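You operate a simulated robot arm through the tools that you are given. There is no shell and no other tool. Be economical: measure what you need, move in short steps, check, and stop when the job is done.

The job below is to be done with a simulated robot arm. You get a single attempt, and the scene is never put back.

Task
Brush the chip in the small vice clean and lay it back in the long dish.
Fine: tighten the vice first, use the orange brush and stand it back in its cup; leave the vice wide open; the other chips stay dusty. Set down upright: orange brush. What is to be rubbed or washed off counts as gone when no trace of it is left.

The check looks at the end state, three seconds after you hand in, the way a careful person would. Anything else that was tipped, shoved, dropped, spilled or broken makes it a failure.

Robot
A 7-joint arm with a two-finger gripper, hanging from a carriage that runs on a rail from [-0.009, -2.043] to [0.002, 0.437] (x, y) and turns from -5.131 to 6.877 rad about z. Base frame: it is fixed where the carriage stands at the start and does not move with it; the origin is on the floor, on the carriage's upright axis, x ahead of it, y to its left, z up. Lengths are in m, angles in rad, forces in N, time in s.
With the tool pointing down near the work surface it reaches from about 0.46 to 0.82 m from the robot's upright axis, wherever it stands. Its first joint turns from -2.496 to 2.496 rad. Places, roughly: floor of the long white dish [0.7, 0.1, 0.8]; inside of the small grey cup [0.7, 0.2, 0.8]; thumb wheel of the small vice [0.8, 0.2, 0.8]. Payload 1.37 kg.
The TCP is the grasp point between the finger pads, 0.016 m short of the fingertips. In the tool frame z runs along the fingers and y along their closing line. The gripper opens to 0.092 m. The gripper's body begins 0.074 m behind the TCP.
Orientation is told as [roll, pitch, yaw] about the base's x, y, z axes, in that order, counted from this pose: with the fingers straight down and closing along the base's y, the tool's x points along the base's -x, its y along +y and its z along -z.

Tools
- The arm moves only by the tool drive_tool. Its arguments are lists of equal length, an entry for each row: "xyz": the shift along the tool's x, y, z in m, a list of three; "rot": the turn, a rotation vector about the tool's x, y, z in rad, a list of three; "hand": the closure, from 0 (fully open) to 1 (shut). In form: {"xyz": [[x, y, z], ...], "rot": [[wx, wy, wz], ...], "hand": [hand, ...]}. A call has 1 to 8 rows; each row shifts and turns the commanded pose from where the row before left it, along the tool's axes as they then stand. Each row takes 0.2 s and may step no farther than 0.05 m and 0.15 rad from the row before; otherwise, or with a gripper value out of range, the whole call is refused. Where a pose cannot be reached the arm comes as near as it can. A force on the tool above 50 N (or 10 N above the force at the start of the call, whichever is more), or a blocked arm, ends the call early, and 0.2 s more pass. The fingers move at their own pace and stop on an object; they squeeze with about 26 N. The grip force told is the motor's: it shows also when the fingers shut on nothing. Time passes only in rows, and 0.2 s behind the last, so rows that do not move let the fingers close. It gives the time, the measured TCP pose, the force on the tool (base axes), the opening and the grip force at its end, in the units of the frame above (readings bear some noise), with the torque about the TCP (base axes, N m) and any sound that the robot's microphone picked up, and new pictures: "views" is both (left out), scene, wrist or none.
- Cameras (640 x 400 px; columns grow to the right, rows downward): "scene" is now at [0.2949, 0.018, 1.5755]; the picture's right is [0.25, -0.97, 0.00], its down [-0.74, -0.19, -0.65] and it looks along [0.63, 0.16, -0.76] (base axes); focal length 258 px, centre (320, 200). "wrist" rides on the gripper at [0.071, 0.019, -0.111] in the tool frame; the picture's right is [-0.26, 0.97, 0.00], its down [-0.78, -0.21, -0.59] and it looks along [-0.57, -0.15, 0.81] (tool axes); focal length 280 px, centre (320, 200). There is no depth. A picture from a camera that has moved, and an enlarged one, comes with that camera's place and axes in the base frame and with its lens.
- move_column(by): slides the trunk up (or, below 0, down) by that many m; the arm and the scene camera ride with it, the base frame stays. It gives what a move gives, with no picture.
- roll_base(legs): drives the robot by 1 to 6 legs, each [ahead, left, turn to the left] in m, m and rad, along the robot's own axes; the way and the turn of a leg run together, so that a leg with both is an arc; at most 1.5 m and 3.142 rad a leg. The arm and the cameras ride along, it lands a little off, and it stops where it bumps. It keeps to its track: a leg is cut to what the track allows. It gives what a move gives, and a new picture of the scene camera.
- turn_head(pan, tilt): turns the head with the scene camera to pan (to the left, within 2.705 rad either way) and tilt (down, from -0.506 to 1.204), counted from straight ahead of the robot. It gives what a move gives, and a new picture of the scene camera.
- zoom(camera, box): a new picture of the part [left, top, right, bottom] of that camera's present view, enlarged. It takes no simulated time.
- finish_job(): hands the job in; it is judged then, once.

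Go step by step. Nothing tells you exact positions but the pictures and the camera data: compare them with the known pose of the tool, close in by small moves and look again before you grip or let go. The budget is 120 turns and 260 pictures, counting those below and the enlarged ones. Unless the task says otherwise, let go and move clear before handing in, and close with one line.

The tools are called by a JSON object that holds its "op" and its "data". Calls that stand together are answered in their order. drive_tool: Moves the arm, as the interface text tells. Its arguments: {"type":"object","properties":{"xyz":{"type":"array","items":{"type":"array","items":{"type":"number"}}},"rot":{"type":"array","items":{"type":"array","items":{"type":"number"}}},"hand":{"type":"array","items":{"type":"number"}},"views":{"type":"string","enum":["both","scene","wrist","none"]}},"required":["xyz","rot","hand"]} The other tools are called the same way: move_column (by) slides the trunk up or down; roll_base (legs) drives the base; turn_head (pan, tilt) turns the head that bears the scene camera; zoom (camera, box) takes an enlarged picture of a part of a camera's view; finish_job () hands the job in.

At the start:

```text
t: 0.0
tcp_pos: [0.7976, 0.0274, 1.1601]
tool_rot: [0.001, 0.001, 0.0]
ft_force: [-0.2, 1.1, -0.1]
wrist_torque: [0.03, 0.0, 0.02]
grip_width: 0.092
finger_force: 0.1
trunk travel left (down, up): [-0.225, 0.356]
robot x, y, heading: [0.0004, -0.0009, 0.0]
head pan, tilt: [0.248, 0.864]
```

scene: 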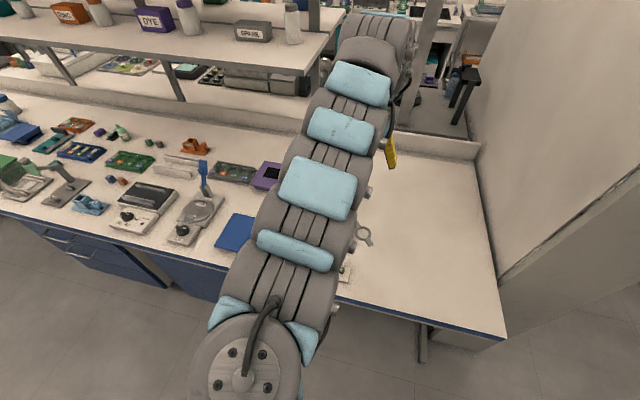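
wrist: 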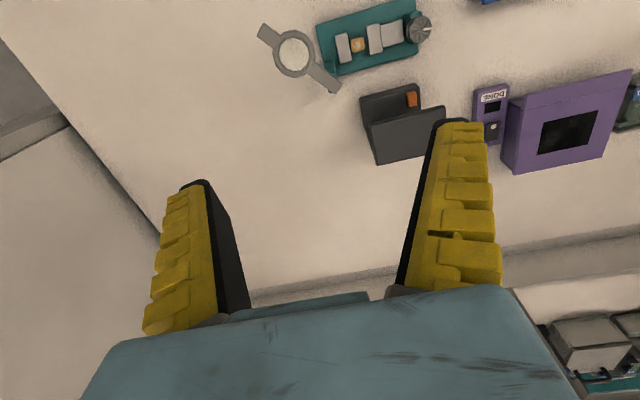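

The wrist view shows a teal vice with a knob near [0.80, 0.175]. The dish and cup aren't in view yet, so I'll pull the tool back to look at more of the bench.

{"op": "drive_tool", "data": {"xyz": [[0.05, 0.03, 0], [0.05, 0.03, 0], [0.05, 0.03, 0], [0.04, 0.03, 0]], "rot": [[0, 0, 0], [0, 0, 0], [0, 0, 0], [0, 0, 0]], "hand": [0, 0, 0, 0]}}

```text
refused: row 1 steps farther than a row can; nothing moved
```

{"op": "drive_tool", "data": {"xyz": [[0.04, 0.025, 0], [0.04, 0.025, 0], [0.04, 0.025, 0], [0.04, 0.025, 0]], "rot": [[0, 0, 0], [0, 0, 0], [0, 0, 0], [0, 0, 0]], "hand": [0, 0, 0, 0]}}

```text
t: 1.0
tcp_pos: [0.7021, 0.1322, 1.1358]
tool_rot: [-0.001, -0.004, -0.002]
ft_force: [-0.7, -0.4, 0.2]
wrist_torque: [-0.01, -0.03, 0.0]
grip_width: 0.092
finger_force: 0.0
out of reach, approached as far as the arm can: row 1, 2, 3, 4
trunk travel left (down, up): [-0.225, 0.356]
robot x, y, heading: [0.0007, 0.0002, 0.001]
head pan, tilt: [0.248, 0.864]
camera scene: at [0.2947, 0.0182, 1.5754], right [0.25, -0.97, 0.0], down [-0.74, -0.19, -0.65], along [0.63, 0.16, -0.76], focal length 258 px, centre (320, 200)
camera wrist: at [0.6299, 0.1517, 1.2457], right [0.26, 0.97, 0.0], down [0.78, -0.21, 0.59], along [0.57, -0.16, -0.81], focal length 280 px, centre (320, 200)
```

scene: 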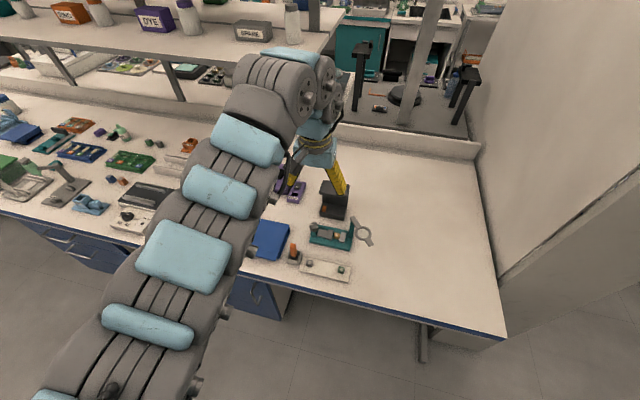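
wrist: 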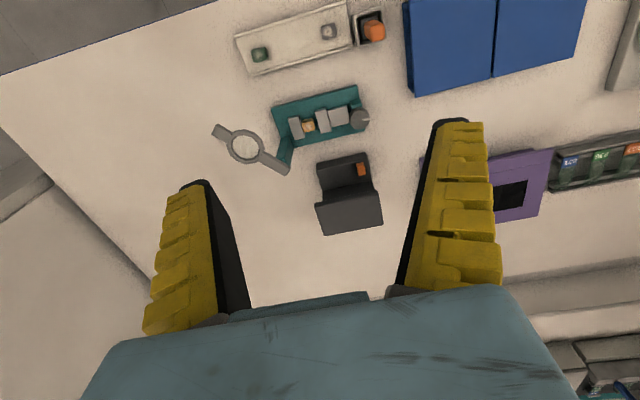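

Now the white dish with two chips, the cup with the orange brush, and the vice are visible. I'll zoom in.

{"op": "zoom", "data": {"camera": "wrist", "box": [200, 0, 440, 150]}}

{"op": "zoom", "data": {"camera": "scene", "box": [270, 170, 390, 290]}}

```text
2.67 times, centred on (320, 75) of wrist
camera zoom: at [0.6299, 0.1517, 1.2457], right [0.26, 0.97, 0.0], down [0.78, -0.21, 0.59], along [0.57, -0.16, -0.81], focal length 748 px, centre (320, 533)
```

zoom: 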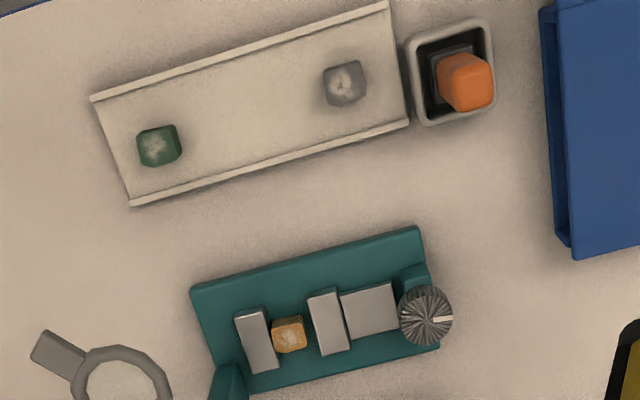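

```text
3.33 times, centred on (330, 230) of scene
camera zoom: at [0.2947, 0.0182, 1.5754], right [0.25, -0.97, 0.0], down [-0.74, -0.19, -0.65], along [0.63, 0.16, -0.76], focal length 861 px, centre (287, 100)
```

zoom: 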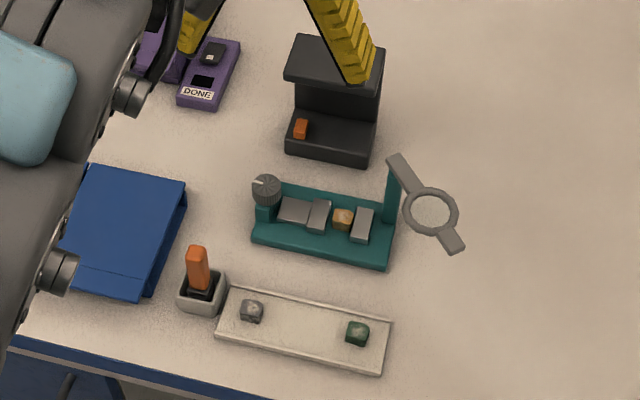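

The vice lies along y: chip near [0.79, 0.085], knob with vertical axis near [0.80, 0.17], brush top near [0.68, 0.20, 0.87], dish spanning y 0.02–0.18 at x 0.67. The knob is at the edge of reach, so I'll shift the carriage left a bit.

{"op": "roll_base", "data": {"legs": [[0, 0.12, 0]]}}

```text
t: 2.2
tcp_pos: [0.7035, 0.2507, 1.1359]
tool_rot: [-0.001, -0.002, 0.001]
ft_force: [0.1, 0.2, -0.9]
wrist_torque: [0.01, -0.01, 0.01]
grip_width: 0.092
finger_force: 0.2
trunk travel left (down, up): [-0.225, 0.356]
robot x, y, heading: [-0.003, 0.1262, -0.002]
head pan, tilt: [0.248, 0.864]
camera scene: at [0.2954, 0.1375, 1.5755], right [0.25, -0.97, 0.0], down [-0.74, -0.19, -0.65], along [0.63, 0.16, -0.76], focal length 258 px, centre (320, 200)
```

scene: 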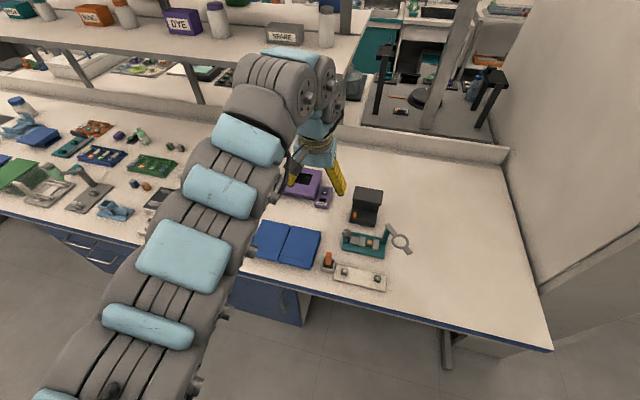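

Next I move above the knob for a closer look, stopping well clear of it.

{"op": "drive_tool", "data": {"xyz": [[-0.01, -0.017, 0.04], [-0.01, -0.017, 0.04], [-0.01, -0.017, 0.04], [-0.01, -0.017, 0.04], [-0.01, -0.017, 0.02]], "rot": [[0, 0, 0], [0, 0, 0], [0, 0, 0], [0, 0, 0], [0, 0, 0]], "hand": [0, 0, 0, 0, 0]}}

```text
t: 3.4
tcp_pos: [0.7369, 0.2039, 1.0292]
tool_rot: [-0.002, 0.0, 0.0]
ft_force: [0.1, -1.2, 0.7]
wrist_torque: [0.02, 0.02, 0.0]
grip_width: 0.0918
finger_force: 0.0
out of reach, approached as far as the arm can: row 1, 2, 3
trunk travel left (down, up): [-0.225, 0.356]
robot x, y, heading: [0.0023, 0.1212, -0.003]
head pan, tilt: [0.248, 0.864]
camera scene: at [0.2953, 0.1374, 1.5755], right [0.25, -0.97, 0.0], down [-0.74, -0.19, -0.65], along [0.63, 0.16, -0.76], focal length 258 px, centre (320, 200)
camera wrist: at [0.6642, 0.2237, 1.1389], right [0.26, 0.97, 0.0], down [0.78, -0.21, 0.59], along [0.57, -0.16, -0.81], focal length 280 px, centre (320, 200)
```

scene: 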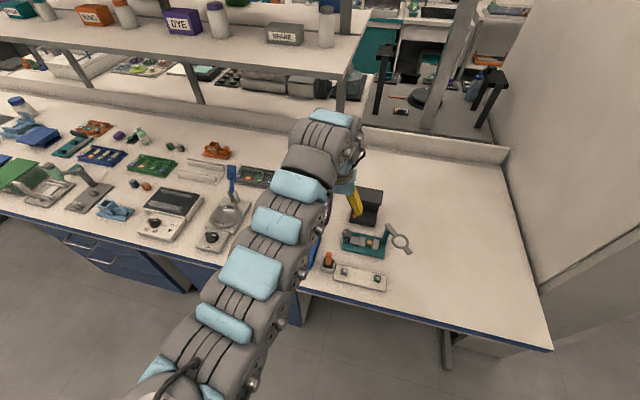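
wrist: 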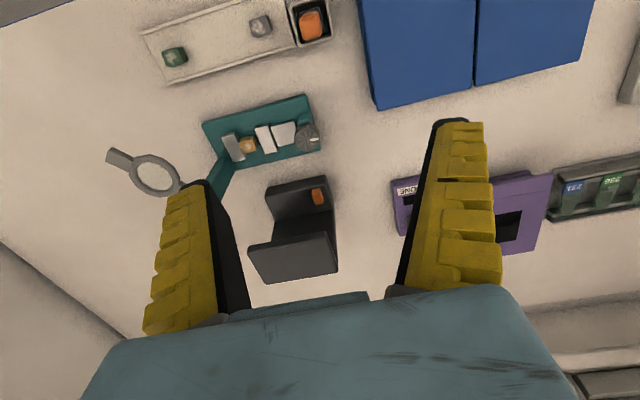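

Knob location confirmed at about [0.797, 0.170]. I'll come nearer over it.

{"op": "drive_tool", "data": {"xyz": [[-0.02, -0.01, 0.03], [-0.02, -0.01, 0.03], [-0.02, -0.014, 0.02]], "rot": [[0, 0, 0], [0, 0, 0], [0, 0, 0]], "hand": [0, 0, 0], "views": "wrist"}}

{"op": "zoom", "data": {"camera": "wrist", "box": [180, 20, 420, 170]}}

```text
t: 4.2
tcp_pos: [0.798, 0.1726, 0.9486]
tool_rot: [0.0, -0.004, 0.0]
ft_force: [-0.2, 0.5, 0.5]
wrist_torque: [-0.03, 0.02, 0.0]
grip_width: 0.092
finger_force: 0.1
trunk travel left (down, up): [-0.225, 0.356]
robot x, y, heading: [0.0014, 0.1191, -0.001]
head pan, tilt: [0.248, 0.864]
camera wrist: at [0.7255, 0.1915, 1.0587], right [0.26, 0.97, 0.0], down [0.78, -0.21, 0.59], along [0.57, -0.16, -0.8], focal length 280 px, centre (320, 200)
```

wrist: 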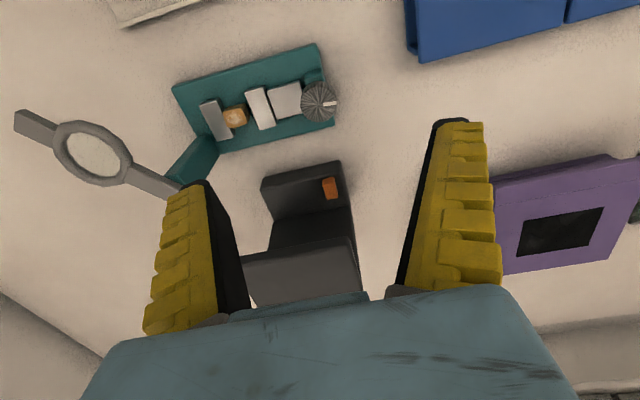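

```text
2.67 times, centred on (300, 95) of wrist
camera zoom: at [0.7255, 0.1915, 1.0587], right [0.26, 0.97, 0.0], down [0.78, -0.21, 0.59], along [0.57, -0.16, -0.8], focal length 748 px, centre (373, 480)
```

zoom: 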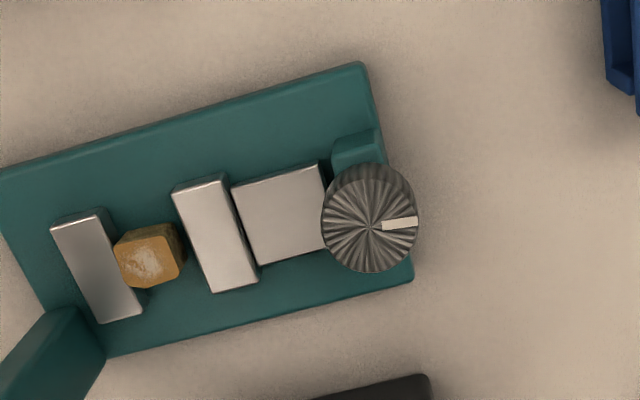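

The knob stands proud (top about z 0.81) of the jaw block (about 0.79). I'll turn the gripper a quarter turn counter-clockwise so that the fingers straddle the knob along x.

{"op": "drive_tool", "data": {"xyz": [[0, 0, 0], [0, 0, 0], [0, 0, 0], [0, 0, 0], [0, 0, 0], [0, 0, 0], [0, 0, 0], [0, 0, 0]], "rot": [[0, 0, -0.15], [0, 0, -0.15], [0, 0, -0.15], [0, 0, -0.15], [0, 0, -0.15], [0, 0, -0.15], [0, 0, -0.15], [0, 0, -0.15]], "hand": [0, 0, 0, 0, 0, 0, 0, 0], "views": "none"}}

{"op": "drive_tool", "data": {"xyz": [[0, 0, 0], [0, 0, 0], [0, 0, 0]], "rot": [[0, 0, -0.15], [0, 0, -0.15], [0, 0, -0.07]], "hand": [0, 0, 0.2]}}

```text
t: 6.0
tcp_pos: [0.796, 0.1696, 0.9494]
tool_rot: [-0.003, 0.0, 1.204]
ft_force: [-0.3, -0.1, 0.0]
wrist_torque: [0.0, -0.01, 0.0]
grip_width: 0.0921
finger_force: 0.1
trunk travel left (down, up): [-0.225, 0.356]
robot x, y, heading: [0.0016, 0.1179, -0.001]
head pan, tilt: [0.248, 0.864]
```

```text
t: 6.8
tcp_pos: [0.7972, 0.1705, 0.9492]
tool_rot: [-0.003, 0.002, 1.57]
ft_force: [-0.8, -0.7, -0.9]
wrist_torque: [0.01, 0.01, 0.0]
grip_width: 0.0754
finger_force: 1.5
trunk travel left (down, up): [-0.225, 0.356]
robot x, y, heading: [0.0019, 0.1175, 0.002]
head pan, tilt: [0.248, 0.864]
camera scene: at [0.2954, 0.1375, 1.5755], right [0.25, -0.97, 0.0], down [-0.74, -0.19, -0.65], along [0.63, 0.16, -0.76], focal length 258 px, centre (320, 200)
camera wrist: at [0.776, 0.0998, 1.06], right [-0.97, 0.26, 0.0], down [0.21, 0.78, 0.59], along [0.16, 0.57, -0.81], focal length 280 px, centre (320, 200)
```

scene: 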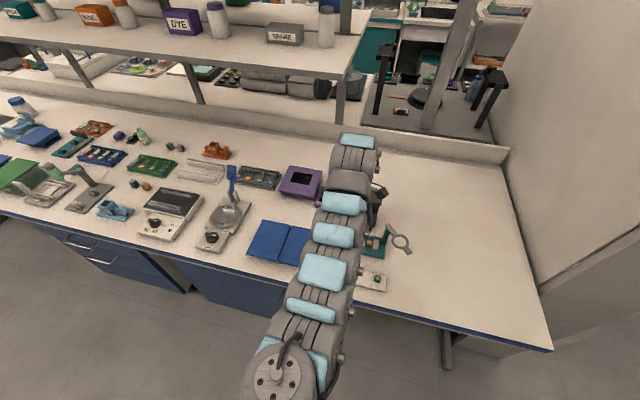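
wrist: 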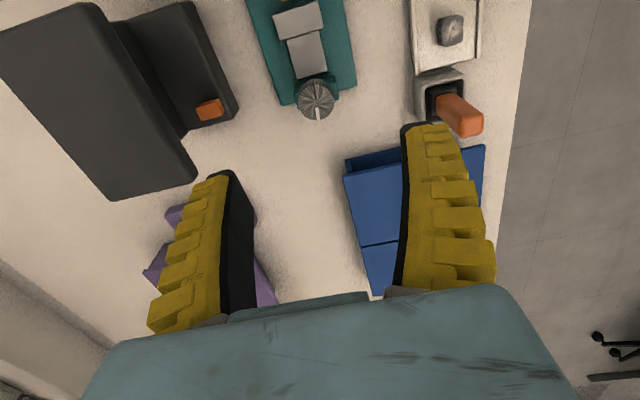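

Knob centre refined to [0.800, 0.168]. I'll descend over it, partway first.

{"op": "drive_tool", "data": {"xyz": [[0.0025, -0.003, 0.03], [0, 0, 0.04], [0, 0, 0.04]], "rot": [[0, 0, 0], [0, 0, 0], [0, 0, 0]], "hand": [0.2, 0.2, 0.2], "views": "wrist"}}

```text
t: 7.6
tcp_pos: [0.7998, 0.167, 0.8378]
tool_rot: [-0.003, 0.002, 1.572]
ft_force: [-0.3, -0.1, -0.6]
wrist_torque: [-0.03, 0.02, 0.01]
grip_width: 0.0754
finger_force: 1.1
trunk travel left (down, up): [-0.225, 0.356]
robot x, y, heading: [0.0021, 0.1207, 0.001]
head pan, tilt: [0.248, 0.864]
camera wrist: at [0.7791, 0.0971, 0.9483], right [-0.96, 0.26, 0.0], down [0.21, 0.78, 0.59], along [0.16, 0.57, -0.81], focal length 280 px, centre (320, 200)
```

wrist: 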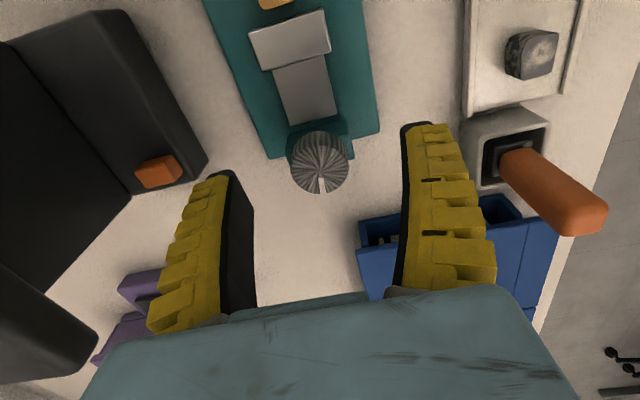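

Well centred. I'll go down to z≈0.814 and close on the knob.

{"op": "drive_tool", "data": {"xyz": [[-0.001, 0, 0.023], [0, 0, 0], [0, 0, 0], [0, 0, 0]], "rot": [[0, 0, 0], [0, 0, 0], [0, 0, 0], [0, 0, 0]], "hand": [0.2, 0.8, 0.8, 0.8], "views": "wrist"}}

```text
t: 8.6
tcp_pos: [0.801, 0.168, 0.8182]
tool_rot: [-0.002, -0.001, 1.57]
ft_force: [-2.2, 2.7, 7.8]
wrist_torque: [0.42, 0.0, -0.01]
grip_width: 0.0228
finger_force: 27.3
trunk travel left (down, up): [-0.225, 0.356]
robot x, y, heading: [0.0023, 0.1172, 0.0]
head pan, tilt: [0.248, 0.864]
camera wrist: at [0.7797, 0.0985, 0.9275], right [-0.96, 0.26, 0.0], down [0.21, 0.78, 0.59], along [0.16, 0.57, -0.81], focal length 280 px, centre (320, 200)
```

wrist: 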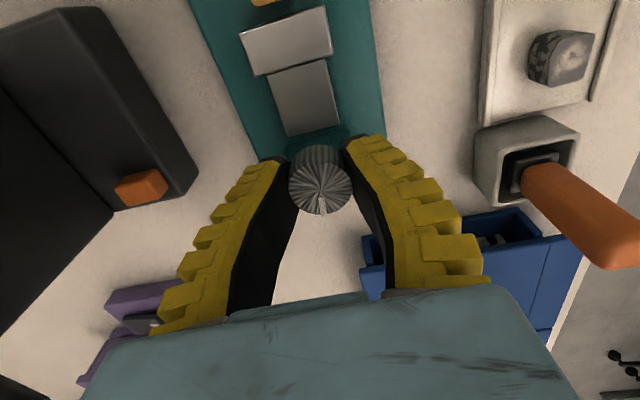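

Gripped the knob (0.023 wide). I'll turn it clockwise by small steps and watch the jaws.

{"op": "drive_tool", "data": {"xyz": [[0, 0, -0.003], [0, 0, 0], [0, 0, 0], [0, 0, 0]], "rot": [[0, 0, 0], [0, 0, 0.15], [0, 0, 0.15], [0, 0, 0.15]], "hand": [0.8, 0.8, 0.8, 0.8], "views": "wrist"}}

```text
t: 9.6
tcp_pos: [0.8011, 0.1695, 0.8209]
tool_rot: [-0.004, -0.001, 1.119]
ft_force: [-0.1, 4.0, -2.7]
wrist_torque: [0.28, -0.19, -0.03]
grip_width: 0.0207
finger_force: 27.8
trunk travel left (down, up): [-0.225, 0.356]
robot x, y, heading: [0.0014, 0.1209, 0.002]
head pan, tilt: [0.248, 0.864]
camera wrist: at [0.7505, 0.1144, 0.9304], right [-0.75, 0.66, 0.0], down [0.53, 0.61, 0.59], along [0.39, 0.44, -0.81], focal length 280 px, centre (320, 200)
```

wrist: 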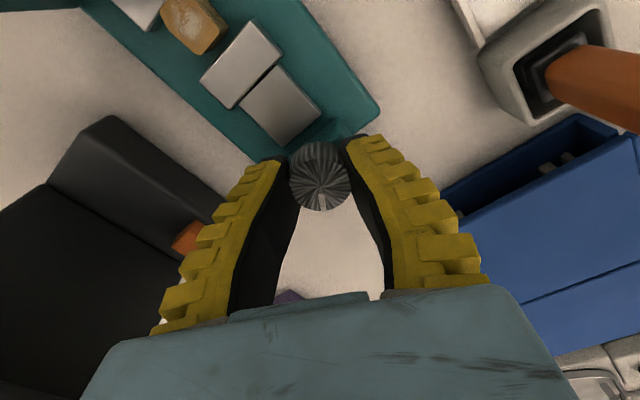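

The knob follows the gripper. I'll keep turning clockwise and watch for the jaw closing on the chip.

{"op": "drive_tool", "data": {"xyz": [[0, 0, 0], [0, 0, 0], [0, 0, 0], [0, 0, 0]], "rot": [[0, 0, 0.15], [0, 0, 0.15], [0, 0, 0.15], [0, 0, 0.15]], "hand": [0.8, 0.8, 0.8, 0.8], "views": "wrist"}}

{"op": "zoom", "data": {"camera": "wrist", "box": [80, 0, 400, 200]}}

```text
t: 10.6
tcp_pos: [0.8002, 0.169, 0.8199]
tool_rot: [-0.002, -0.002, 0.517]
ft_force: [-7.7, 3.4, 10.0]
wrist_torque: [0.03, 0.05, 0.03]
grip_width: 0.0204
finger_force: 28.3
trunk travel left (down, up): [-0.225, 0.356]
robot x, y, heading: [-0.0004, 0.1217, -0.001]
head pan, tilt: [0.248, 0.864]
camera wrist: at [0.7276, 0.1516, 0.9302], right [-0.25, 0.97, 0.0], down [0.78, 0.2, 0.59], along [0.57, 0.15, -0.81], focal length 280 px, centre (320, 200)
```

wrist: 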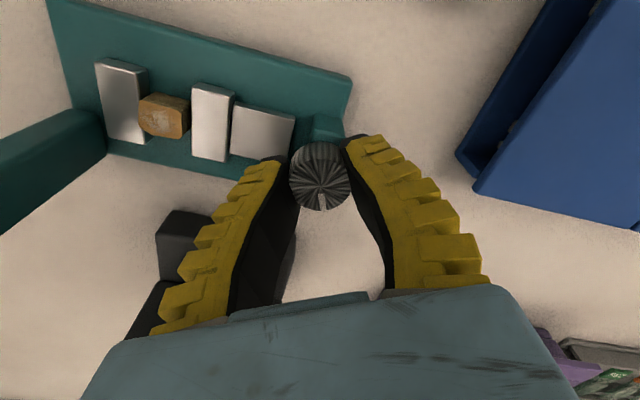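

```text
2.00 times, centred on (240, 100) of wrist
camera zoom: at [0.7276, 0.1516, 0.9302], right [-0.25, 0.97, 0.0], down [0.78, 0.2, 0.59], along [0.57, 0.15, -0.81], focal length 561 px, centre (480, 400)
```

zoom: 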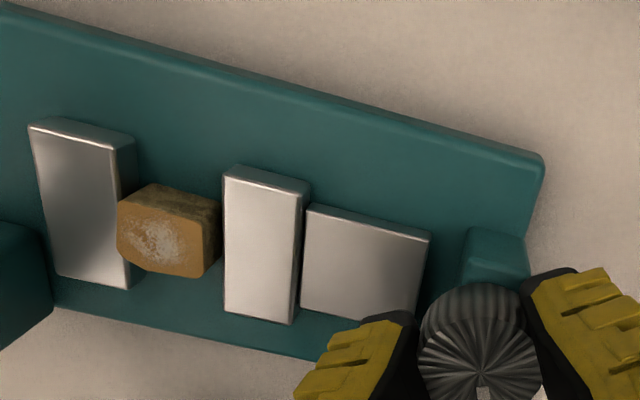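

The jaw gap seems to have closed by several mm and nearly touches the chip. Keep turning clockwise in small steps until torque builds.

{"op": "drive_tool", "data": {"xyz": [[0, 0, 0], [0, 0, 0], [0, 0, 0]], "rot": [[0, 0, 0.15], [0, 0, 0.15], [0, 0, 0]], "hand": [0.8, 0.8, 0.8], "views": "wrist"}}

{"op": "zoom", "data": {"camera": "wrist", "box": [80, 0, 400, 200]}}

```text
t: 11.4
tcp_pos: [0.7996, 0.1693, 0.8203]
tool_rot: [-0.004, -0.004, 0.218]
ft_force: [-2.3, 5.4, 2.7]
wrist_torque: [0.09, -0.23, -0.02]
grip_width: 0.0201
finger_force: 28.3
trunk travel left (down, up): [-0.225, 0.356]
robot x, y, heading: [-0.0004, 0.1193, -0.0]
head pan, tilt: [0.248, 0.864]
camera wrist: at [0.7253, 0.1735, 0.9302], right [0.05, 1.0, 0.0], down [0.81, -0.04, 0.59], along [0.59, -0.03, -0.81], focal length 280 px, centre (320, 200)
```

wrist: 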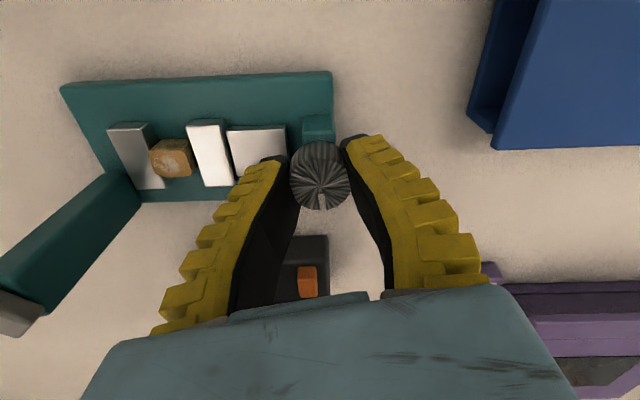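

```text
2.00 times, centred on (240, 100) of wrist
camera zoom: at [0.7253, 0.1735, 0.9302], right [0.05, 1.0, 0.0], down [0.81, -0.04, 0.59], along [0.59, -0.03, -0.81], focal length 561 px, centre (480, 400)
```

zoom: 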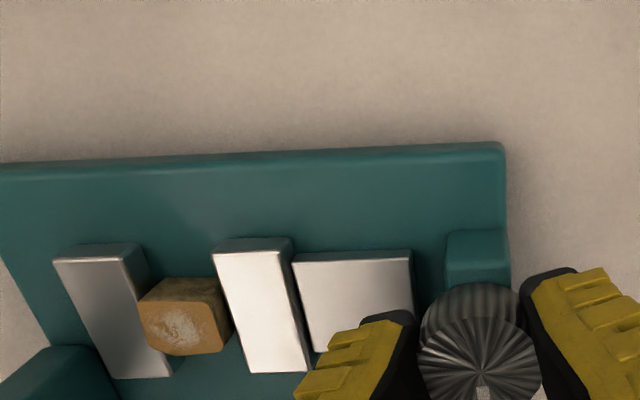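

{"op": "drive_tool", "data": {"xyz": [[0, 0, 0], [0, 0, 0], [0, 0, 0], [0, 0, 0]], "rot": [[0, 0, 0.15], [0, 0, 0.15], [0, 0, 0.15], [0, 0, 0]], "hand": [0.8, 0.8, 0.8, 0.8], "views": "wrist"}}

{"op": "zoom", "data": {"camera": "wrist", "box": [120, 60, 440, 260]}}

```text
t: 12.4
tcp_pos: [0.8007, 0.1703, 0.8215]
tool_rot: [0.001, -0.004, -0.231]
ft_force: [0.6, 5.0, 0.0]
wrist_torque: [-0.05, -0.2, 0.05]
grip_width: 0.0196
finger_force: 28.2
trunk travel left (down, up): [-0.225, 0.356]
robot x, y, heading: [0.0012, 0.1158, -0.001]
head pan, tilt: [0.248, 0.864]
camera wrist: at [0.7341, 0.2052, 0.9303], right [0.48, 0.88, 0.0], down [0.71, -0.38, 0.59], along [0.52, -0.28, -0.81], focal length 280 px, centre (320, 200)
```

wrist: 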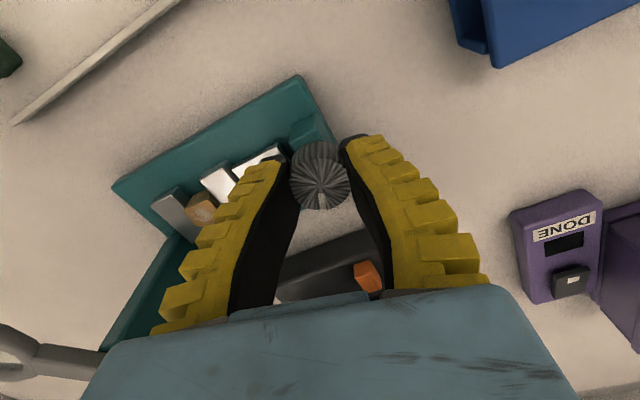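

```text
2.00 times, centred on (280, 160) of wrist
camera zoom: at [0.7341, 0.2052, 0.9303], right [0.48, 0.88, 0.0], down [0.71, -0.38, 0.59], along [0.52, -0.28, -0.81], focal length 561 px, centre (400, 280)
```

zoom: 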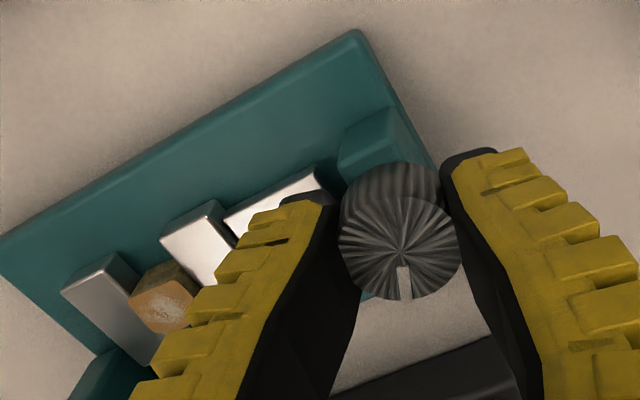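

{"op": "drive_tool", "data": {"xyz": [[0, 0, 0], [0, 0, 0], [0, 0, 0], [0, 0, 0]], "rot": [[0, 0, 0.15], [0, 0, 0.15], [0, 0, 0.15], [0, 0, 0]], "hand": [0.8, 0.8, 0.8, 0.8], "views": "both"}}

{"op": "zoom", "data": {"camera": "scene", "box": [320, 200, 440, 300]}}

```text
t: 13.4
tcp_pos: [0.7995, 0.1695, 0.8202]
tool_rot: [0.002, -0.004, -0.681]
ft_force: [3.3, 5.6, -1.3]
wrist_torque: [-0.12, -0.2, 0.01]
grip_width: 0.0197
finger_force: 28.0
trunk travel left (down, up): [-0.225, 0.356]
robot x, y, heading: [-0.0013, 0.1214, 0.0]
head pan, tilt: [0.248, 0.864]
camera scene: at [0.2958, 0.138, 1.5757], right [0.25, -0.97, 0.0], down [-0.74, -0.19, -0.65], along [0.63, 0.16, -0.76], focal length 258 px, centre (320, 200)
camera wrist: at [0.7558, 0.2299, 0.9305], right [0.81, 0.59, 0.0], down [0.47, -0.65, 0.59], along [0.35, -0.48, -0.81], focal length 280 px, centre (320, 200)
```

scene: 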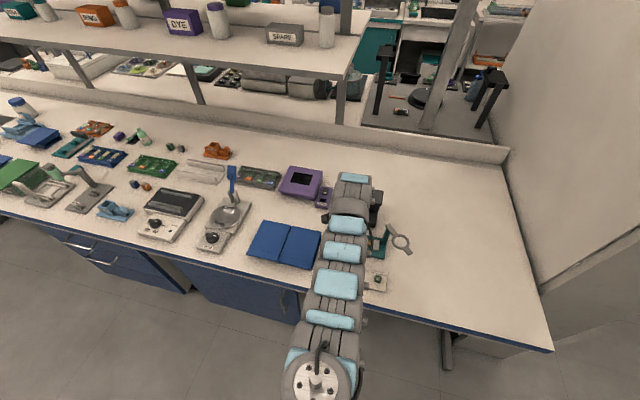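
wrist: 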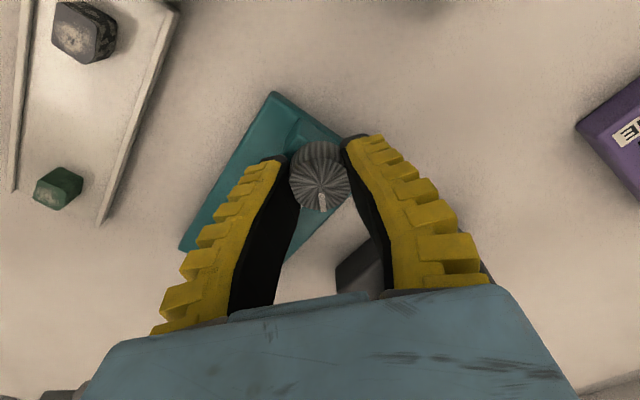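

```text
4.00 times, centred on (380, 250) of scene
camera zoom: at [0.2958, 0.138, 1.5757], right [0.25, -0.97, 0.0], down [-0.74, -0.19, -0.65], along [0.63, 0.16, -0.76], focal length 1033 px, centre (80, 0)
```

zoom: 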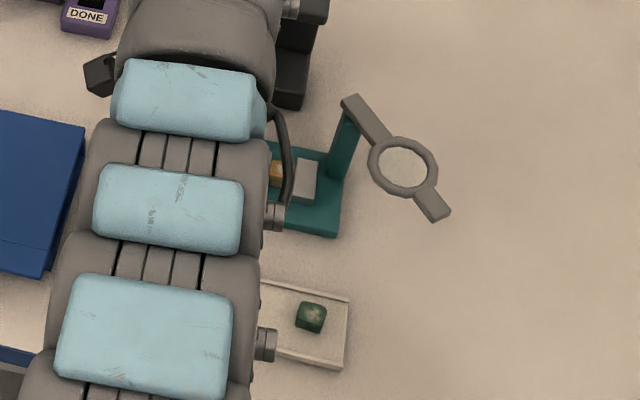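

Resistance isn't visible yet in torque. I'll release, rise and check the jaws.

{"op": "drive_tool", "data": {"xyz": [[0, 0, 0], [0, 0, 0], [0, 0, -0.04], [0, 0, -0.04], [0, 0, 0]], "rot": [[0, 0, 0], [0, 0, 0], [0, 0, 0], [0, 0, -0.15], [0, 0, -0.15]], "hand": [0.4, 0.4, 0.4, 0.2, 0.2], "views": "wrist"}}

{"op": "zoom", "data": {"camera": "wrist", "box": [180, 20, 420, 170]}}

```text
t: 14.6
tcp_pos: [0.801, 0.1679, 0.8995]
tool_rot: [0.0, -0.005, -0.379]
ft_force: [0.7, 0.1, 0.2]
wrist_torque: [0.01, -0.02, 0.01]
grip_width: 0.0753
finger_force: 1.4
trunk travel left (down, up): [-0.225, 0.356]
robot x, y, heading: [0.0025, 0.1206, 0.002]
head pan, tilt: [0.248, 0.864]
camera wrist: at [0.7395, 0.2128, 1.0109], right [0.6, 0.8, 0.0], down [0.64, -0.48, 0.59], along [0.47, -0.35, -0.81], focal length 280 px, centre (320, 200)
```

wrist: 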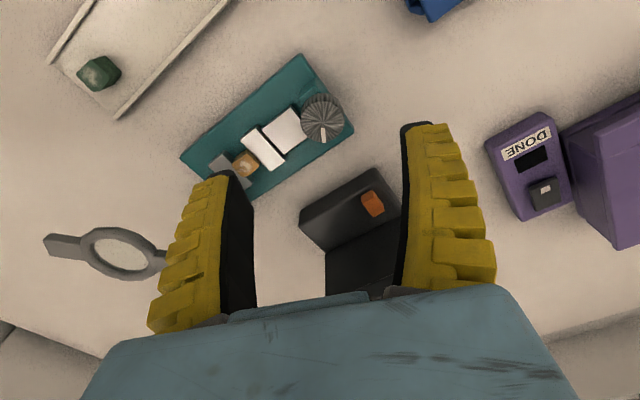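

```text
2.67 times, centred on (300, 95) of wrist
camera zoom: at [0.7395, 0.2128, 1.0109], right [0.6, 0.8, 0.0], down [0.64, -0.48, 0.59], along [0.47, -0.35, -0.81], focal length 748 px, centre (373, 480)
```

zoom: 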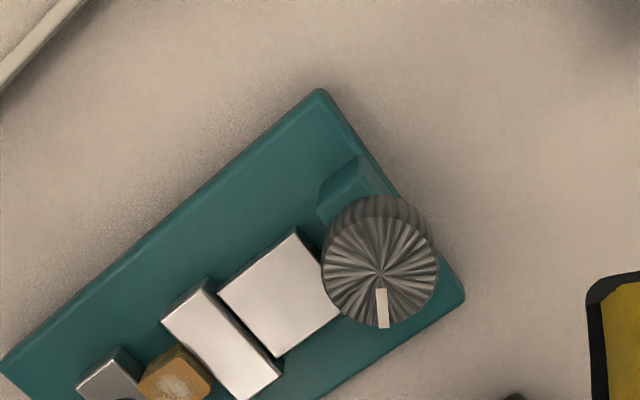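

I'll return to the earlier viewing pose to compare the jaw gap.

{"op": "drive_tool", "data": {"xyz": [[0, 0, -0.025], [0, 0, -0.025], [0, 0, 0]], "rot": [[0, 0, -0.15], [0, 0, -0.15], [0, 0, -0.08]], "hand": [0, 0, 0], "views": "wrist"}}

{"op": "zoom", "data": {"camera": "wrist", "box": [180, 20, 420, 170]}}

```text
t: 15.4
tcp_pos: [0.7997, 0.17, 0.952]
tool_rot: [-0.003, -0.002, 0.001]
ft_force: [1.1, -0.3, -0.6]
wrist_torque: [-0.03, 0.0, 0.01]
grip_width: 0.0917
finger_force: 0.0
trunk travel left (down, up): [-0.225, 0.356]
robot x, y, heading: [0.0009, 0.1209, 0.0]
head pan, tilt: [0.248, 0.864]
camera wrist: at [0.7264, 0.1887, 1.0611], right [0.26, 0.97, 0.0], down [0.78, -0.21, 0.59], along [0.57, -0.15, -0.81], focal length 280 px, centre (320, 200)
```

wrist: 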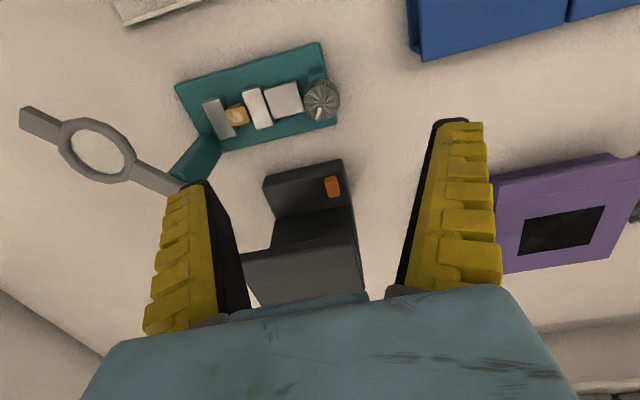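

```text
2.67 times, centred on (300, 95) of wrist
camera zoom: at [0.7264, 0.1887, 1.0611], right [0.26, 0.97, 0.0], down [0.78, -0.21, 0.59], along [0.57, -0.15, -0.81], focal length 748 px, centre (373, 480)
```

zoom: 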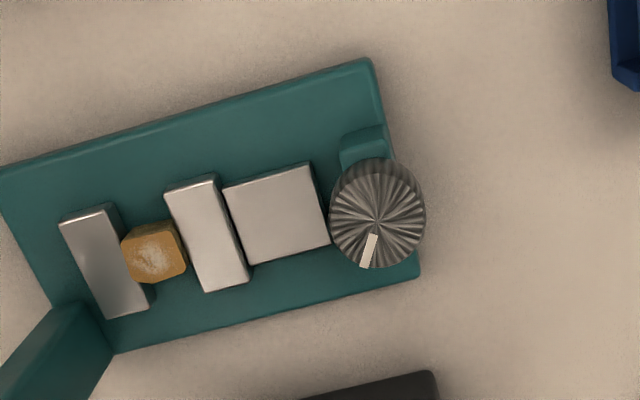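

The sliding jaw moved about 6 mm toward the chip and now just about touches it. I'll regrip and turn further clockwise until it resists.

{"op": "drive_tool", "data": {"xyz": [[0, 0, 0], [0, 0, 0], [0, 0, 0], [0, 0, 0.04], [0, 0, 0.04], [0.0, 0.0, 0.03], [0, 0, 0.023]], "rot": [[0, 0, -0.15], [0, 0, -0.15], [0, 0, -0.15], [0, 0, -0.15], [0, 0, -0.15], [0, 0, -0.15], [0, 0, 0]], "hand": [0.2, 0.2, 0.2, 0.2, 0.2, 0.2, 0.2], "views": "wrist"}}

{"op": "drive_tool", "data": {"xyz": [[0, 0, 0], [0, 0, 0], [0, 0, 0]], "rot": [[0, 0, 0], [0, 0, 0], [0, 0, 0]], "hand": [0.8, 0.8, 0.8], "views": "wrist"}}

```text
t: 17.0
tcp_pos: [0.8005, 0.1682, 0.8178]
tool_rot: [-0.001, -0.001, 0.903]
ft_force: [-0.5, 0.2, 0.1]
wrist_torque: [-0.01, 0.0, 0.03]
grip_width: 0.0755
finger_force: 1.3
trunk travel left (down, up): [-0.225, 0.356]
robot x, y, heading: [0.0016, 0.1189, 0.005]
head pan, tilt: [0.248, 0.864]
camera wrist: at [0.7395, 0.1249, 0.9261], right [-0.6, 0.8, 0.0], down [0.65, 0.48, 0.59], along [0.47, 0.35, -0.81], focal length 280 px, centre (320, 200)
```

wrist: 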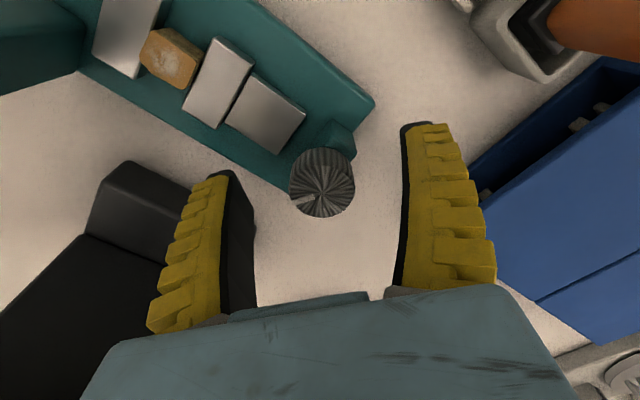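

```text
t: 17.8
tcp_pos: [0.8, 0.1699, 0.8162]
tool_rot: [-0.001, -0.002, 0.9]
ft_force: [-2.6, 4.7, 3.2]
wrist_torque: [0.2, -0.17, 0.01]
grip_width: 0.0236
finger_force: 28.3
trunk travel left (down, up): [-0.225, 0.356]
robot x, y, heading: [0.0019, 0.1221, -0.002]
head pan, tilt: [0.248, 0.864]
camera wrist: at [0.7399, 0.1263, 0.9269], right [-0.59, 0.8, 0.0], down [0.65, 0.48, 0.59], along [0.48, 0.35, -0.81], focal length 280 px, centre (320, 200)
```

wrist: 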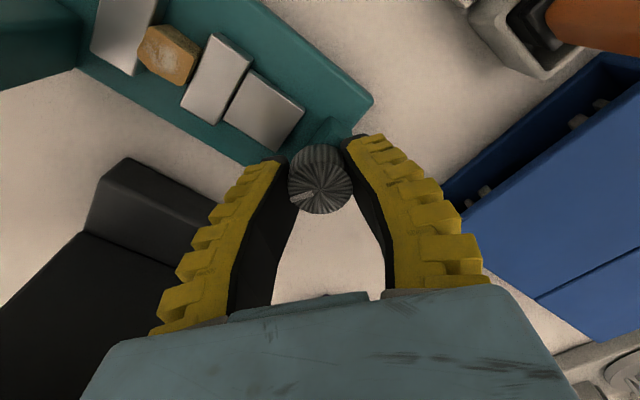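

Now turn further clockwise, watching the white mark for slip.

{"op": "drive_tool", "data": {"xyz": [[0, 0, 0], [0, 0, 0], [0, 0, 0], [0, 0, 0]], "rot": [[0, 0, 0.15], [0, 0, 0.15], [0, 0, 0.15], [0, 0, 0]], "hand": [0.8, 0.8, 0.8, 0.8], "views": "wrist"}}

{"op": "zoom", "data": {"camera": "wrist", "box": [80, 0, 400, 200]}}

```text
t: 18.8
tcp_pos: [0.8001, 0.1698, 0.8173]
tool_rot: [-0.002, -0.002, 0.449]
ft_force: [-7.8, 6.2, 10.6]
wrist_torque: [0.0, 0.06, 0.05]
grip_width: 0.0233
finger_force: 27.6
trunk travel left (down, up): [-0.225, 0.356]
robot x, y, heading: [-0.0005, 0.1161, 0.003]
head pan, tilt: [0.248, 0.864]
camera wrist: at [0.7268, 0.1566, 0.9268], right [-0.18, 0.98, 0.0], down [0.79, 0.15, 0.59], along [0.58, 0.11, -0.81], focal length 280 px, centre (320, 200)
```

wrist: 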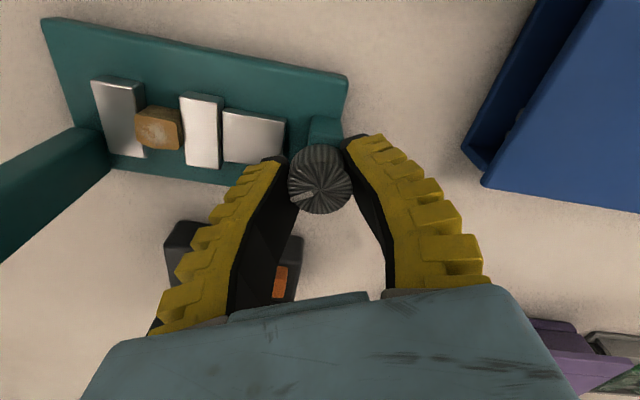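

```text
2.00 times, centred on (240, 100) of wrist
camera zoom: at [0.7268, 0.1566, 0.9268], right [-0.18, 0.98, 0.0], down [0.79, 0.15, 0.59], along [0.58, 0.11, -0.81], focal length 561 px, centre (480, 400)
```

zoom: 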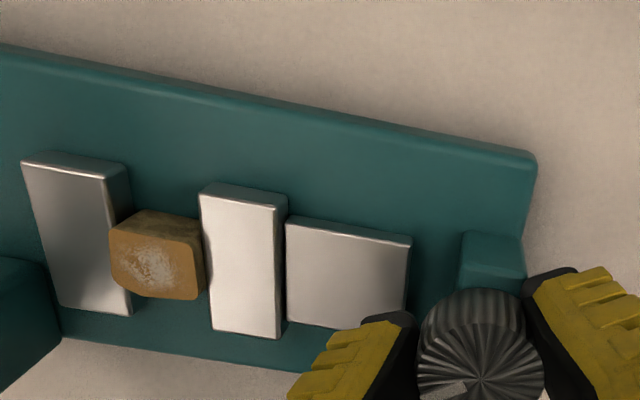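

{"op": "drive_tool", "data": {"xyz": [[0, 0, 0], [0, 0, 0], [0, 0, 0]], "rot": [[0, 0, 0.15], [0, 0, 0.15], [0, 0, 0]], "hand": [0.8, 0.8, 0.8], "views": "wrist"}}

{"op": "zoom", "data": {"camera": "wrist", "box": [80, 20, 400, 220]}}

```text
t: 19.6
tcp_pos: [0.8003, 0.1687, 0.8167]
tool_rot: [-0.001, -0.005, 0.149]
ft_force: [-6.6, 4.9, 10.2]
wrist_torque: [0.05, -0.07, 0.17]
grip_width: 0.0229
finger_force: 28.0
trunk travel left (down, up): [-0.225, 0.356]
robot x, y, heading: [0.0018, 0.1209, -0.001]
head pan, tilt: [0.248, 0.864]
camera wrist: at [0.7261, 0.1786, 0.9268], right [0.12, 0.99, 0.0], down [0.8, -0.09, 0.59], along [0.59, -0.07, -0.81], focal length 280 px, centre (320, 200)
```

wrist: 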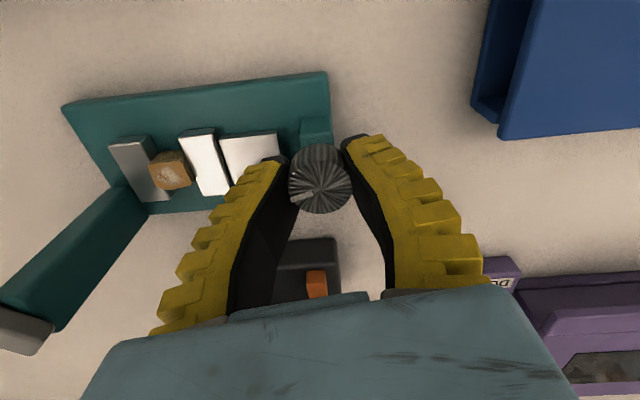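

```text
2.00 times, centred on (240, 120) of wrist
camera zoom: at [0.7261, 0.1786, 0.9268], right [0.12, 0.99, 0.0], down [0.8, -0.09, 0.59], along [0.59, -0.07, -0.81], focal length 561 px, centre (480, 360)
```

zoom: 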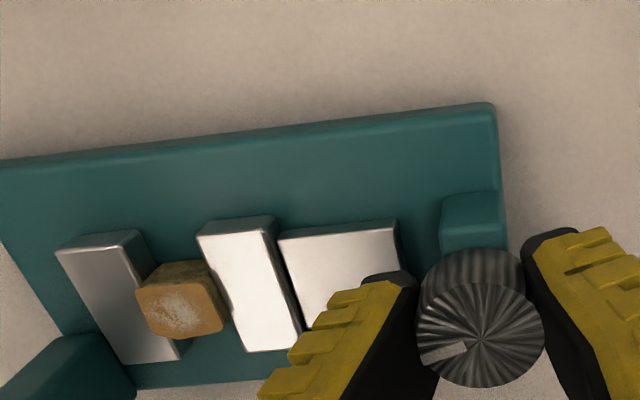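

Torque rises now (0.17 N m) and the chip sits snug. One more small turn to be firm.

{"op": "drive_tool", "data": {"xyz": [[0, 0, 0], [0, 0, 0], [0, 0, 0]], "rot": [[0, 0, 0.1], [0, 0, 0.1], [0, 0, 0]], "hand": [0.8, 0.8, 0.8], "views": "wrist"}}

{"op": "zoom", "data": {"camera": "wrist", "box": [80, 20, 400, 220]}}

```text
t: 20.4
tcp_pos: [0.8004, 0.1693, 0.8166]
tool_rot: [0.0, -0.004, -0.051]
ft_force: [-4.8, 5.0, 11.1]
wrist_torque: [0.03, 0.08, 0.25]
grip_width: 0.0228
finger_force: 28.1
trunk travel left (down, up): [-0.225, 0.356]
robot x, y, heading: [0.0007, 0.1187, -0.002]
head pan, tilt: [0.248, 0.864]
camera wrist: at [0.7294, 0.1928, 0.9268], right [0.31, 0.95, 0.0], down [0.77, -0.25, 0.59], along [0.56, -0.18, -0.81], focal length 280 px, centre (320, 200)
```

wrist: 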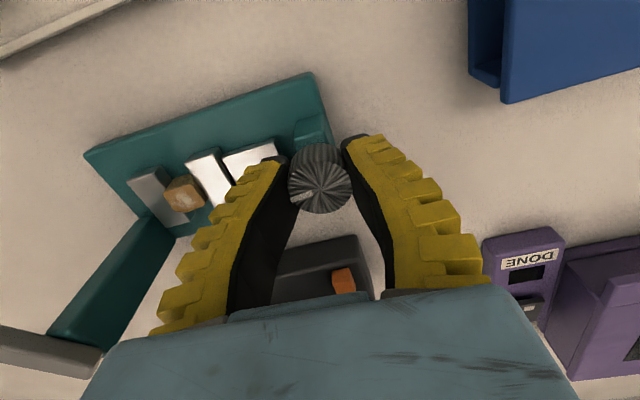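

```text
2.00 times, centred on (240, 120) of wrist
camera zoom: at [0.7294, 0.1928, 0.9268], right [0.31, 0.95, 0.0], down [0.77, -0.25, 0.59], along [0.56, -0.18, -0.81], focal length 561 px, centre (480, 360)
```

zoom: 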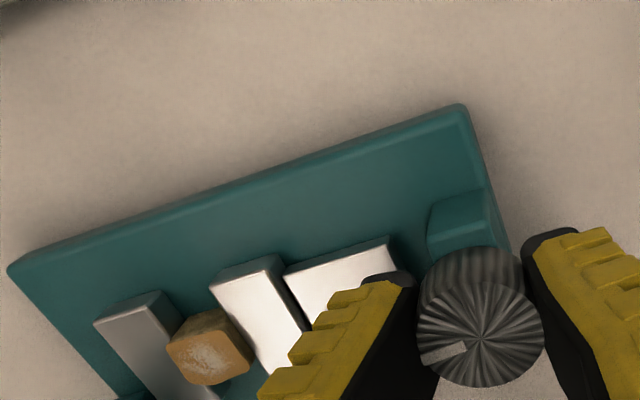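

The vice is tight. Releasing, rising, and heading over to the brush.

{"op": "drive_tool", "data": {"xyz": [[0, 0, 0], [0, 0, 0], [0, 0, -0.04], [0, 0, -0.045], [0, 0, -0.045], [0.035, 0.01, -0.02], [0.04, 0.012, 0], [0.04, 0.012, 0]], "rot": [[0, 0, 0], [0, 0, 0], [0, 0, 0], [0, 0, -0.05], [0, 0, 0], [0, 0, 0], [0, 0, 0], [0, 0, 0]], "hand": [0.4, 0.4, 0.2, 0.2, 0.2, 0.2, 0.2, 0.2], "views": "wrist"}}

{"op": "zoom", "data": {"camera": "wrist", "box": [80, 0, 480, 250]}}

```text
t: 22.2
tcp_pos: [0.7357, 0.1882, 0.9664]
tool_rot: [0.0, -0.004, -0.002]
ft_force: [-0.3, -0.1, 0.3]
wrist_torque: [0.01, 0.02, -0.03]
grip_width: 0.0753
finger_force: 1.1
out of reach, approached as far as the arm can: row 7, 8
trunk travel left (down, up): [-0.225, 0.356]
robot x, y, heading: [0.0008, 0.1159, 0.003]
head pan, tilt: [0.248, 0.864]
camera wrist: at [0.6633, 0.2077, 1.0774], right [0.26, 0.96, 0.0], down [0.78, -0.21, 0.59], along [0.57, -0.16, -0.81], focal length 280 px, centre (320, 200)
```

wrist: 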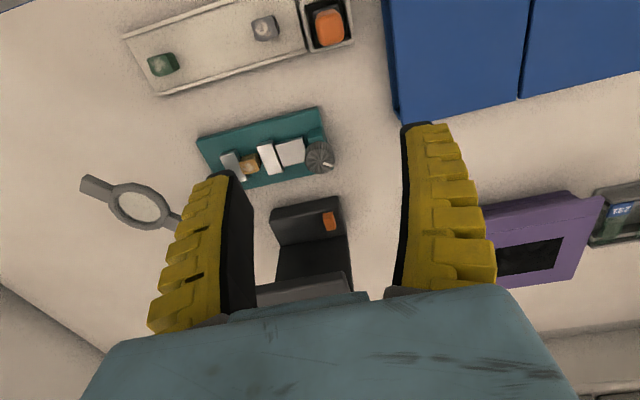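

```text
1.60 times, centred on (280, 125) of wrist
camera zoom: at [0.6633, 0.2077, 1.0774], right [0.26, 0.96, 0.0], down [0.78, -0.21, 0.59], along [0.57, -0.16, -0.81], focal length 449 px, centre (384, 320)
```

zoom: 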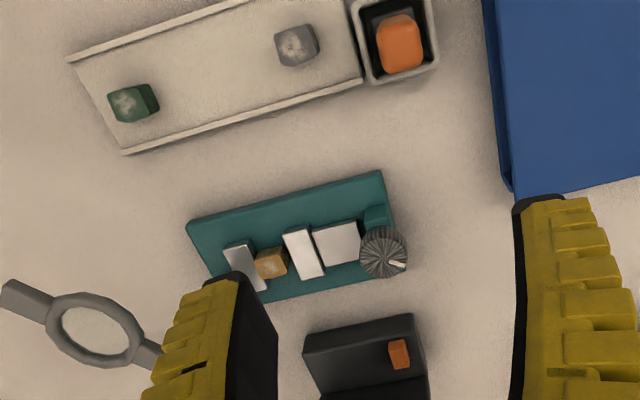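

The knob's white mark seems to point elsewhere after release, so I'll check whether the vice is still tight.

{"op": "zoom", "data": {"camera": "wrist", "box": [190, 95, 350, 195]}}

```text
4.00 times, centred on (270, 145) of wrist
camera zoom: at [0.6633, 0.2077, 1.0774], right [0.26, 0.96, 0.0], down [0.78, -0.21, 0.59], along [0.57, -0.16, -0.81], focal length 1122 px, centre (520, 420)
```

zoom: 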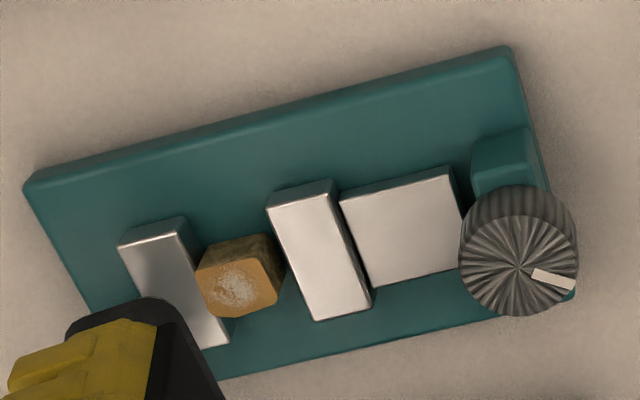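

The vice sprang back when I let go under torque, leaving the jaw a hair off the chip. I'll regrip and tighten again, stopping at a lighter torque.

{"op": "drive_tool", "data": {"xyz": [[-0.032, -0.01, 0.02], [-0.032, -0.01, 0.02], [0, 0, 0], [0, 0, 0], [0, 0, 0], [0, 0, 0], [0, 0, 0], [0, 0, 0]], "rot": [[0, 0, 0], [0, 0, -0.15], [0, 0, -0.15], [0, 0, -0.15], [0, 0, -0.15], [0, 0, -0.15], [0, 0, -0.15], [0, 0, -0.15]], "hand": [0.2, 0.2, 0.2, 0.2, 0.2, 0.2, 0.2, 0.2], "views": "none"}}

{"op": "drive_tool", "data": {"xyz": [[0, 0, 0.02], [0, 0, 0.02], [0, 0, 0.03]], "rot": [[0, 0, -0.15], [0, 0, -0.15], [0, 0, -0.1]], "hand": [0.2, 0.2, 0.2], "views": "wrist"}}

```text
t: 24.0
tcp_pos: [0.7983, 0.167, 0.9266]
tool_rot: [-0.004, 0.0, 1.052]
ft_force: [0.1, -0.2, -1.0]
wrist_torque: [0.0, 0.0, -0.03]
grip_width: 0.0752
finger_force: 1.5
trunk travel left (down, up): [-0.225, 0.356]
robot x, y, heading: [-0.001, 0.1185, -0.001]
head pan, tilt: [0.248, 0.864]
```

```text
t: 24.8
tcp_pos: [0.7999, 0.1682, 0.856]
tool_rot: [-0.004, -0.001, 1.452]
ft_force: [0.3, -0.6, -0.3]
wrist_torque: [0.01, 0.01, 0.01]
grip_width: 0.0755
finger_force: 1.6
trunk travel left (down, up): [-0.225, 0.356]
robot x, y, heading: [-0.0033, 0.1204, -0.001]
head pan, tilt: [0.248, 0.864]
camera wrist: at [0.7709, 0.1006, 0.9656], right [-0.93, 0.37, 0.0], down [0.3, 0.75, 0.59], along [0.22, 0.55, -0.81], focal length 280 px, centre (320, 200)
```

wrist: 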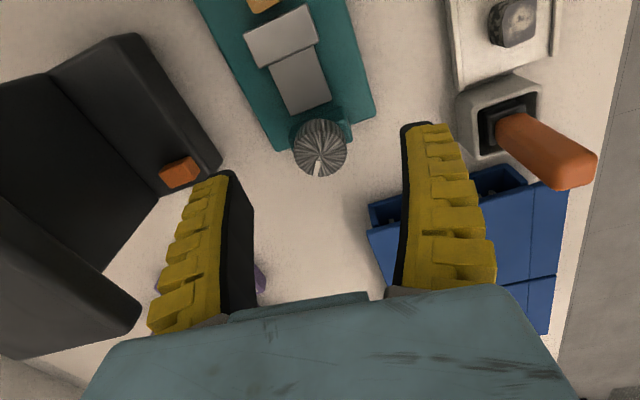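

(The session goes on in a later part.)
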